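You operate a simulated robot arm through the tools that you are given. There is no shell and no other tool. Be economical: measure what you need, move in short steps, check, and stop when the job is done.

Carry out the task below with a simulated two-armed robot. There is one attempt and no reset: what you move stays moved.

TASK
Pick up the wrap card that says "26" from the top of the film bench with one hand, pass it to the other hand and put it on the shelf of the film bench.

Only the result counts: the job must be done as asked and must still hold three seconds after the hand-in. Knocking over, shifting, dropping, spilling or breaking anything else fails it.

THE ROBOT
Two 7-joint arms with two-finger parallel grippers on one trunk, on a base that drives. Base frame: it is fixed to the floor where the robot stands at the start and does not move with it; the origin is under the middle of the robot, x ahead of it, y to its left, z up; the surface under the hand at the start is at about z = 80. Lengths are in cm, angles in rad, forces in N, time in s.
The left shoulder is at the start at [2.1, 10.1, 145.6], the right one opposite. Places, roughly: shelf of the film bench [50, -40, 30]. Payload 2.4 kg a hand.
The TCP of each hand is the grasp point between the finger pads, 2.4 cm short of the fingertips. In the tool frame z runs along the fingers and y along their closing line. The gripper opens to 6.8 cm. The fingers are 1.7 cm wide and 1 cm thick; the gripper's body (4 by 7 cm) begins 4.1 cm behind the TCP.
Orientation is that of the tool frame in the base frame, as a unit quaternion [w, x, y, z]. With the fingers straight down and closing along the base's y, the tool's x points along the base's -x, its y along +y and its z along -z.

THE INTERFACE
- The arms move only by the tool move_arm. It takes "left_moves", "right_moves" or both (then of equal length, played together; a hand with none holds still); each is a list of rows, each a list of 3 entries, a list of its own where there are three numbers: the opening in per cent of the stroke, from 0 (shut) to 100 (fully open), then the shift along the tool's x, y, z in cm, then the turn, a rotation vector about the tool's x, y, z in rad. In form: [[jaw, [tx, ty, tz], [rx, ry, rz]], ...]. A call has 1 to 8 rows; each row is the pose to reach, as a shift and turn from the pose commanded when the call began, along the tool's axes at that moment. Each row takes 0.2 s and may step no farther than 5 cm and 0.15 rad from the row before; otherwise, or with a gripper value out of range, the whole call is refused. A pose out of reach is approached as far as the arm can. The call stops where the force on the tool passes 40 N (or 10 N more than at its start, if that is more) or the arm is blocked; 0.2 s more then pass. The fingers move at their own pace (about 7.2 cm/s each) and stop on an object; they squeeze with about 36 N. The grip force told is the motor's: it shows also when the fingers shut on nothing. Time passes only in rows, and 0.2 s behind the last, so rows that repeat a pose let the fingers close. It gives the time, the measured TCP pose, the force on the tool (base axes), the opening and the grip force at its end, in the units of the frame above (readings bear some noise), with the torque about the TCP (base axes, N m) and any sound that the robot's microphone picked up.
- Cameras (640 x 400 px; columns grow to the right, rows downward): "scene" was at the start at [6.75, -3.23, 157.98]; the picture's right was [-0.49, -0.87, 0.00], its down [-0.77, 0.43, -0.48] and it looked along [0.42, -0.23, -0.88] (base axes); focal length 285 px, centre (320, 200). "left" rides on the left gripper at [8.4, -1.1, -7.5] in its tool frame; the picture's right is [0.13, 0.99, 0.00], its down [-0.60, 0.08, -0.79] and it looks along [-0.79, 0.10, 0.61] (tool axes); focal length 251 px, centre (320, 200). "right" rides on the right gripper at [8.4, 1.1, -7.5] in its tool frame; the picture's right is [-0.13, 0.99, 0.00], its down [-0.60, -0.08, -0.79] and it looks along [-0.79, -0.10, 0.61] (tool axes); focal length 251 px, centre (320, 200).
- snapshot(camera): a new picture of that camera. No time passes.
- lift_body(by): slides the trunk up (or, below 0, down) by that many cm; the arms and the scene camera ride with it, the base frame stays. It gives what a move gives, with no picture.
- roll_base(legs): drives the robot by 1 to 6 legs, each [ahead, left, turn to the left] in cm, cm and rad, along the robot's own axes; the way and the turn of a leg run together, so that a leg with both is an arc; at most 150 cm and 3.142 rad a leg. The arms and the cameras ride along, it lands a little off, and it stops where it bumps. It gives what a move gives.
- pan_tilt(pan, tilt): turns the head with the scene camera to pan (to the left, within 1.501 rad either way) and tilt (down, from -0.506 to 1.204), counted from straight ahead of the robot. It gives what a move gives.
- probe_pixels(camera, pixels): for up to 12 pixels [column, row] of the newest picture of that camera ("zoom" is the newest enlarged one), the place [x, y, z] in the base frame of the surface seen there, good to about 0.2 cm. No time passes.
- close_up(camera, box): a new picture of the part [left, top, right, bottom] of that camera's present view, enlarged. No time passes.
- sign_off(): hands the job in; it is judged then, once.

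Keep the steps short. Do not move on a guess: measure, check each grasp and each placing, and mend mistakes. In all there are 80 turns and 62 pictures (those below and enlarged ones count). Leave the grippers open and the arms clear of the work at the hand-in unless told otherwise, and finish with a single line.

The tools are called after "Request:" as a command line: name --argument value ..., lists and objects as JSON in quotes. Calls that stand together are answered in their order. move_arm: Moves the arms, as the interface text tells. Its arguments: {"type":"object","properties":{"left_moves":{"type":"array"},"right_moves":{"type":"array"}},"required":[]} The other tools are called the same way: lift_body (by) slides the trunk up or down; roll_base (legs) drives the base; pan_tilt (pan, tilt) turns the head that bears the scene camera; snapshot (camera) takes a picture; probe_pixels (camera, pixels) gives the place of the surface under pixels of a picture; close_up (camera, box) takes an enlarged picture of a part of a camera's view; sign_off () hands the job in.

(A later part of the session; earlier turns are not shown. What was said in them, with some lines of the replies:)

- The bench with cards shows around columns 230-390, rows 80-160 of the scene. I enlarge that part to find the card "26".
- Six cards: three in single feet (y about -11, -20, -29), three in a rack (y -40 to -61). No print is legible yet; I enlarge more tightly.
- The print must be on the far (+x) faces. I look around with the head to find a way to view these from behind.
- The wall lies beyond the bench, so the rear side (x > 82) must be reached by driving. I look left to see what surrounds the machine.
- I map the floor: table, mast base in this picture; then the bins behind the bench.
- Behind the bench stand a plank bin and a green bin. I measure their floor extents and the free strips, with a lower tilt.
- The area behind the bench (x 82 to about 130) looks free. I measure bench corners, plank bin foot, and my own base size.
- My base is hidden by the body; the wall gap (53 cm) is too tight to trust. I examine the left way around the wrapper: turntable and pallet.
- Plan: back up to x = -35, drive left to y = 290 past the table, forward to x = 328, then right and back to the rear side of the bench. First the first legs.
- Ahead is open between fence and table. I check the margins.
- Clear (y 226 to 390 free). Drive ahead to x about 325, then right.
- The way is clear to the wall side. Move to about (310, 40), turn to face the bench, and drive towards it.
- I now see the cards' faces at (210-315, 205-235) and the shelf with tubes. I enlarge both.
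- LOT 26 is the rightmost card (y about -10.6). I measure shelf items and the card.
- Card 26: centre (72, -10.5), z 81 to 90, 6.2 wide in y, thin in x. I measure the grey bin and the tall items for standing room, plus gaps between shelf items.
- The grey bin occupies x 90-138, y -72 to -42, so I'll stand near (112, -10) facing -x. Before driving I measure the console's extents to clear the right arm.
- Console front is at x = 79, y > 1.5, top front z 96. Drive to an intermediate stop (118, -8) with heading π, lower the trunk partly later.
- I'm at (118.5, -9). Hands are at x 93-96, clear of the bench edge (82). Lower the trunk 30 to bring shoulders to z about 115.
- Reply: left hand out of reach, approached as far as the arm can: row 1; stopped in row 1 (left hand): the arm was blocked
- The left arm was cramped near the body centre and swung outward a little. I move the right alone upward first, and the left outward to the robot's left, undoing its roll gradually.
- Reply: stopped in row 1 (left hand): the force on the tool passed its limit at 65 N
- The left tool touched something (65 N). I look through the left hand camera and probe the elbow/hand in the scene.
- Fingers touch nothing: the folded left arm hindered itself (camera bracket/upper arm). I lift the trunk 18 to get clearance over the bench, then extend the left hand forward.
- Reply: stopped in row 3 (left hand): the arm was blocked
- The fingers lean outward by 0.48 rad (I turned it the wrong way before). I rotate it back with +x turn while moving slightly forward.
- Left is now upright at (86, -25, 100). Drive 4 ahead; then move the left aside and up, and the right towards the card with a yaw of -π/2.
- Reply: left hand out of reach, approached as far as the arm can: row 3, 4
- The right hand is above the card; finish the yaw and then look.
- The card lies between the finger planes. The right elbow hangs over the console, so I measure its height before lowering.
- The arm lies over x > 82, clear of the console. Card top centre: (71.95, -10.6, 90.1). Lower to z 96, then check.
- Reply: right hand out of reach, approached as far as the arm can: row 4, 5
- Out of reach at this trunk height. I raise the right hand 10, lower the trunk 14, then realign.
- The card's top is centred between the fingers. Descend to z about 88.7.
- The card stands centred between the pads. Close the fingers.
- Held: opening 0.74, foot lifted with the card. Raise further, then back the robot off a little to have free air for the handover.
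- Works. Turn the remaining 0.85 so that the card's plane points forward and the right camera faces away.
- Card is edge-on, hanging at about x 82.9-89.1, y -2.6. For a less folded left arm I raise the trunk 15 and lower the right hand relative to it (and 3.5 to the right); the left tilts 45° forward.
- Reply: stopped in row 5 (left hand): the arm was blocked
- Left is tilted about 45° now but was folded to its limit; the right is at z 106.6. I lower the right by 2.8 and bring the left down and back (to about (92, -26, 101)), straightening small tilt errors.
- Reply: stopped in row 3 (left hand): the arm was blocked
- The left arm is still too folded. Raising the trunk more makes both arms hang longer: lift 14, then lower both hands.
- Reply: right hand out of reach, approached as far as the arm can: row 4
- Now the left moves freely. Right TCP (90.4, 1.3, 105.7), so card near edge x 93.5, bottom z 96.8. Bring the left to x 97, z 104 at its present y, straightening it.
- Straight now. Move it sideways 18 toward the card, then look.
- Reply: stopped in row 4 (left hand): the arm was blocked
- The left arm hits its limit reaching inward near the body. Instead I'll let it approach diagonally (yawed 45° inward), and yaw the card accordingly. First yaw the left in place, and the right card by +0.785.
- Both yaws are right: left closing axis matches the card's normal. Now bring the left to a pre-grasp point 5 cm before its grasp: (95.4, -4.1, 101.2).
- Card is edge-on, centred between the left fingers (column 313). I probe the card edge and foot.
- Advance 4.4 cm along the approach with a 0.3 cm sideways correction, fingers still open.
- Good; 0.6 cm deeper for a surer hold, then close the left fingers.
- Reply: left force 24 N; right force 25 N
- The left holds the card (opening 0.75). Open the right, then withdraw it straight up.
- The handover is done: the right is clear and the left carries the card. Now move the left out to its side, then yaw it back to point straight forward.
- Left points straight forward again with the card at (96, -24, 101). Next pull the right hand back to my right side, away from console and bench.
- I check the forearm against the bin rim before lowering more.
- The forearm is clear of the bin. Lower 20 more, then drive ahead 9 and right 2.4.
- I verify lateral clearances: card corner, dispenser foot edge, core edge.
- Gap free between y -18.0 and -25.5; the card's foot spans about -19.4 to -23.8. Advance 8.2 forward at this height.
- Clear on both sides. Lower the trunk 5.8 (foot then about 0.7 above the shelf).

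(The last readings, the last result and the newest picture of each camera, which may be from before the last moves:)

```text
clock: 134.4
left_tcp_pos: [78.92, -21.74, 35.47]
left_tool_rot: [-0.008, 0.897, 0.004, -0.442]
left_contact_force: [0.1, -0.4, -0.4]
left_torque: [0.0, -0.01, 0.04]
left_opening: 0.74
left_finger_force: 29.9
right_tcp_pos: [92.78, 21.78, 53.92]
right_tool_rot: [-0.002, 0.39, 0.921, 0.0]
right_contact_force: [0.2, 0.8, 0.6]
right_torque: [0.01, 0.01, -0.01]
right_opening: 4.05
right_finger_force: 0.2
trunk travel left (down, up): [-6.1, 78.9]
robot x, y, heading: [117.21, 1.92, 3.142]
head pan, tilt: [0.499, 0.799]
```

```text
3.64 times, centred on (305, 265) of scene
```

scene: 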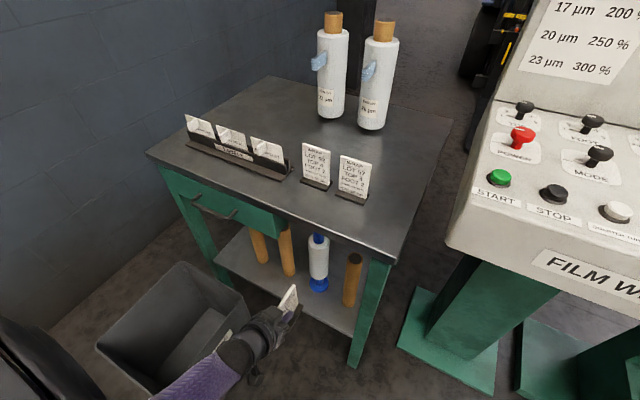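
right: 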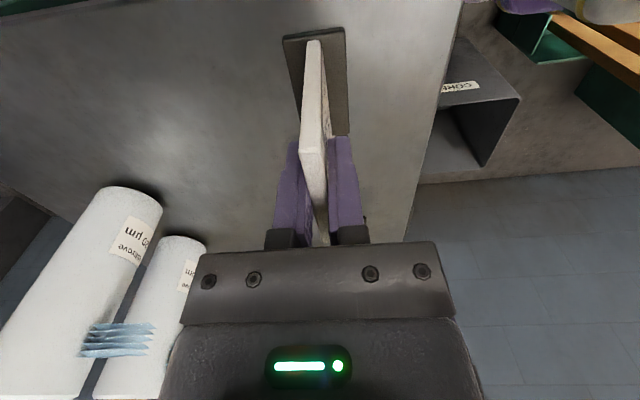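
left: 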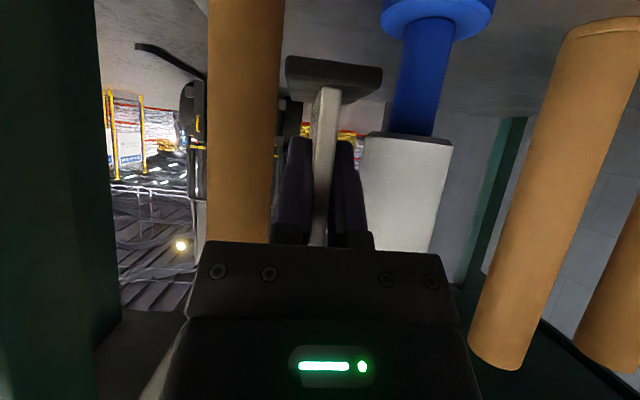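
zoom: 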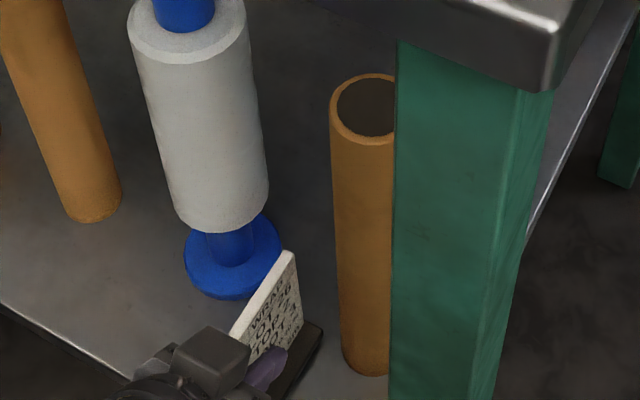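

Now fine lowering: 0.6 cm first.

Request:
move_arm --left_moves '[[0, [0.24, 0, 0.18], [0, 0, 0]], [0, [0.47, 0, 0.365], [0, 0, 0]]]'

Request:
move_arm --left_moves '[[0, [0.12, 0, 0.09], [0, 0, 0]], [0, [0.12, 0, 0.09], [0, 0, 0]]]'

```text
clock: 135.0
left_tcp_pos: [78.98, -21.63, 34.9]
left_tool_rot: [-0.008, 0.897, 0.004, -0.441]
left_contact_force: [-0.1, -0.6, -0.5]
left_torque: [0.0, 0.02, -0.02]
left_opening: 0.73
left_finger_force: 30.2
right_tcp_pos: [92.81, 21.86, 53.97]
right_tool_rot: [0.0, 0.391, 0.921, 0.0]
right_contact_force: [-0.3, 0.1, 0.1]
right_torque: [0.0, -0.02, -0.01]
right_opening: 4.08
right_finger_force: 0.1
trunk travel left (down, up): [-6.1, 78.9]
robot x, y, heading: [117.53, 1.58, 3.137]
head pan, tilt: [0.499, 0.799]
```

```text
clock: 135.6
left_tcp_pos: [78.93, -21.68, 34.74]
left_tool_rot: [-0.008, 0.897, 0.003, -0.442]
left_contact_force: [0.2, 0.2, -1.2]
left_torque: [0.0, -0.04, 0.02]
left_opening: 0.76
left_finger_force: 29.5
right_tcp_pos: [92.77, 21.75, 53.86]
right_tool_rot: [0.0, 0.391, 0.92, -0.001]
right_contact_force: [0.2, -0.2, -0.5]
right_torque: [0.03, -0.02, -0.01]
right_opening: 4.08
right_finger_force: 0.0
trunk travel left (down, up): [-6.1, 78.9]
robot x, y, heading: [117.44, 1.02, 3.135]
head pan, tilt: [0.499, 0.799]
```

No contact yet; continue in 0.15 cm steps.

Request:
move_arm --left_moves '[[0, [0.12, 0, 0.09], [0, 0, 0]], [0, [0.12, 0, 0.09], [0, 0, 0]]]'

Request:
snapshot --camera "left"

```text
clock: 136.2
left_tcp_pos: [78.81, -21.67, 34.61]
left_tool_rot: [-0.008, 0.896, 0.004, -0.443]
left_contact_force: [1.1, 1.1, 13.4]
left_torque: [-0.23, -0.04, 0.04]
left_opening: 0.74
left_finger_force: 29.7
right_tcp_pos: [92.79, 21.82, 53.85]
right_tool_rot: [0.0, 0.391, 0.921, 0.0]
right_contact_force: [0.1, 0.6, -0.2]
right_torque: [-0.01, -0.02, -0.02]
right_opening: 4.07
right_finger_force: 0.0
trunk travel left (down, up): [-6.1, 78.9]
robot x, y, heading: [117.09, 1.54, 3.138]
head pan, tilt: [0.499, 0.799]
```

```text
14 pictures are left
```

left: 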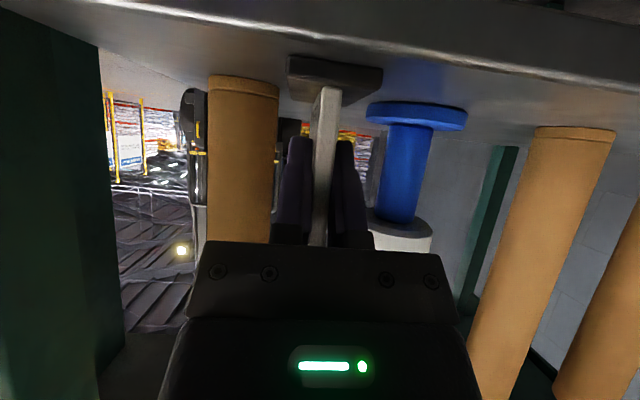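

Contact: 13 N upward, foot on the shelf. Open the left gently to 35 %.

Request:
move_arm --left_moves '[[20, [0, 0, 0], [0, 0, 0]], [35, [0, 0, 0], [0, 0, 0]], [35, [0, 0, 0], [0, 0, 0]]]'

Request:
snapshot --camera "left"

```text
clock: 137.0
left_tcp_pos: [78.99, -21.63, 34.58]
left_tool_rot: [-0.008, 0.897, 0.004, -0.441]
left_contact_force: [0.2, -0.2, -0.4]
left_torque: [0.01, -0.01, 0.01]
left_opening: 2.39
left_finger_force: 0.2
right_tcp_pos: [92.81, 21.88, 53.77]
right_tool_rot: [0.0, 0.39, 0.921, 0.001]
right_contact_force: [0.6, -0.3, 0.2]
right_torque: [0.03, 0.01, 0.04]
right_opening: 4.07
right_finger_force: 0.1
trunk travel left (down, up): [-6.1, 78.9]
robot x, y, heading: [117.59, 1.41, 3.136]
head pan, tilt: [0.499, 0.799]
```

```text
13 pictures are left
```

left: 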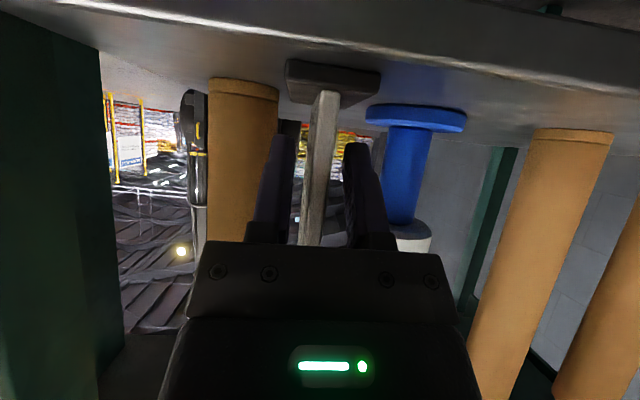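

The card stands on its own. Withdraw back along the fingers.

Request:
move_arm --left_moves '[[35, [0.3, 0, -1.5], [0, 0, 0]], [35, [1, 0, -4], [0, 0, 0]], [35, [2, 0, -7], [0, 0, 0]], [35, [3, 0, -10], [0, 0, 0]]]'

Request:
roll_base --legs '[[-8, 0, 0]]'

Request:
close_up --camera "scene" --box '[160, 60, 480, 300]'

```text
clock: 138.0
left_tcp_pos: [88.8, -21.75, 38.22]
left_tool_rot: [-0.007, 0.897, 0.004, -0.442]
left_contact_force: [-0.7, 0.4, -0.3]
left_torque: [-0.02, 0.0, -0.02]
left_opening: 2.36
left_finger_force: 0.1
right_tcp_pos: [92.86, 21.82, 53.86]
right_tool_rot: [-0.001, 0.391, 0.92, 0.0]
right_contact_force: [0.3, -0.1, 0.6]
right_torque: [0.0, 0.02, 0.02]
right_opening: 4.08
right_finger_force: 0.0
trunk travel left (down, up): [-6.1, 78.9]
robot x, y, heading: [117.74, 1.51, 3.136]
head pan, tilt: [0.499, 0.799]
```

```text
clock: 139.0
left_tcp_pos: [96.51, -21.93, 38.22]
left_tool_rot: [-0.009, 0.897, 0.003, -0.442]
left_contact_force: [0.0, 0.2, 0.1]
left_torque: [0.02, 0.02, -0.02]
left_opening: 2.4
left_finger_force: 0.0
right_tcp_pos: [100.77, 21.82, 53.84]
right_tool_rot: [-0.001, 0.392, 0.92, 0.001]
right_contact_force: [0.2, 0.2, -0.3]
right_torque: [0.0, 0.01, -0.04]
right_opening: 4.09
right_finger_force: 0.1
trunk travel left (down, up): [-6.1, 78.9]
robot x, y, heading: [125.29, 1.45, 3.134]
head pan, tilt: [0.499, 0.799]
```

```text
1.67 times, centred on (320, 180) of scene
```

zoom: 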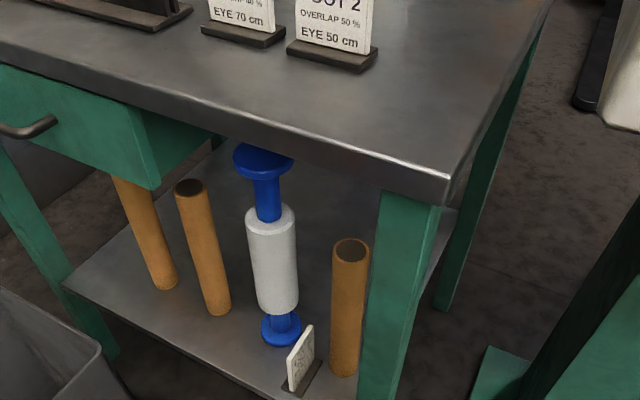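

The card stands on the shelf; nothing else moved. Open both grippers fully and take a last close look with measurements.

Request:
move_arm --left_moves '[[100, [0, 0, 0], [0, 0, 0]], [100, [0, 0, 0], [0, 0, 0]], [100, [0, 0, 0], [0, 0, 0]]]' --right_moves '[[100, [0, 0, 0], [0, 0, 0]], [100, [0, 0, 0], [0, 0, 0]], [100, [0, 0, 0], [0, 0, 0]]]'

Request:
close_up --camera "scene" --box '[270, 200, 400, 310]'

Request:
probe_pixels --camera "zoom" --pixels '[[262, 240], [210, 310], [225, 385], [255, 350], [300, 290], [150, 330]]'

```text
clock: 139.8
left_tcp_pos: [96.63, -21.88, 38.26]
left_tool_rot: [-0.008, 0.897, 0.004, -0.441]
left_contact_force: [-0.1, 0.5, 0.5]
left_torque: [0.0, 0.02, 0.02]
left_opening: 6.79
left_finger_force: 0.1
right_tcp_pos: [100.69, 21.66, 53.93]
right_tool_rot: [0.0, 0.391, 0.921, 0.0]
right_contact_force: [0.5, 0.3, 0.4]
right_torque: [-0.04, 0.02, -0.02]
right_opening: 6.82
right_finger_force: 0.0
trunk travel left (down, up): [-6.1, 78.9]
robot x, y, heading: [125.32, 1.7, 3.133]
head pan, tilt: [0.499, 0.799]
```

```text
3.64 times, centred on (335, 255) of scene
```

zoom: 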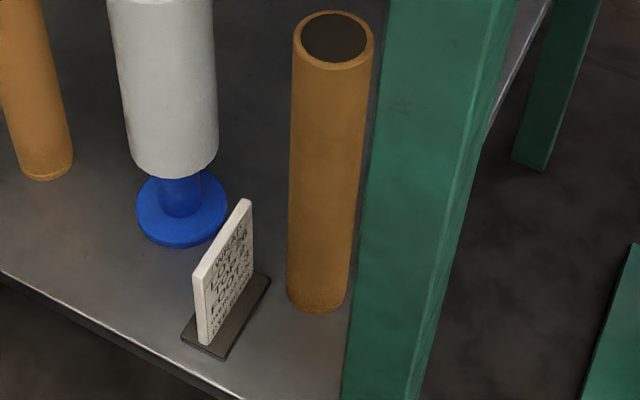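

```text
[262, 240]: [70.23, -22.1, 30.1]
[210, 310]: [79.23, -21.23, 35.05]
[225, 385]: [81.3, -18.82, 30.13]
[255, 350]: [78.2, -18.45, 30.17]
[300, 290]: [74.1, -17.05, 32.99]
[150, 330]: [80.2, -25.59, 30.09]
```

The card stands upright, fully on the shelf. It is clear of the core and the dispenser, and both arms are clear with the grippers open. I hand the job in.

Request:
sign_off

```text
The job is handed in.
```

Wrap card "26" was picked up with the right hand, passed to the left hand, and now stands upright on the shelf of the film bench; nothing else looked moved in the last pictures.
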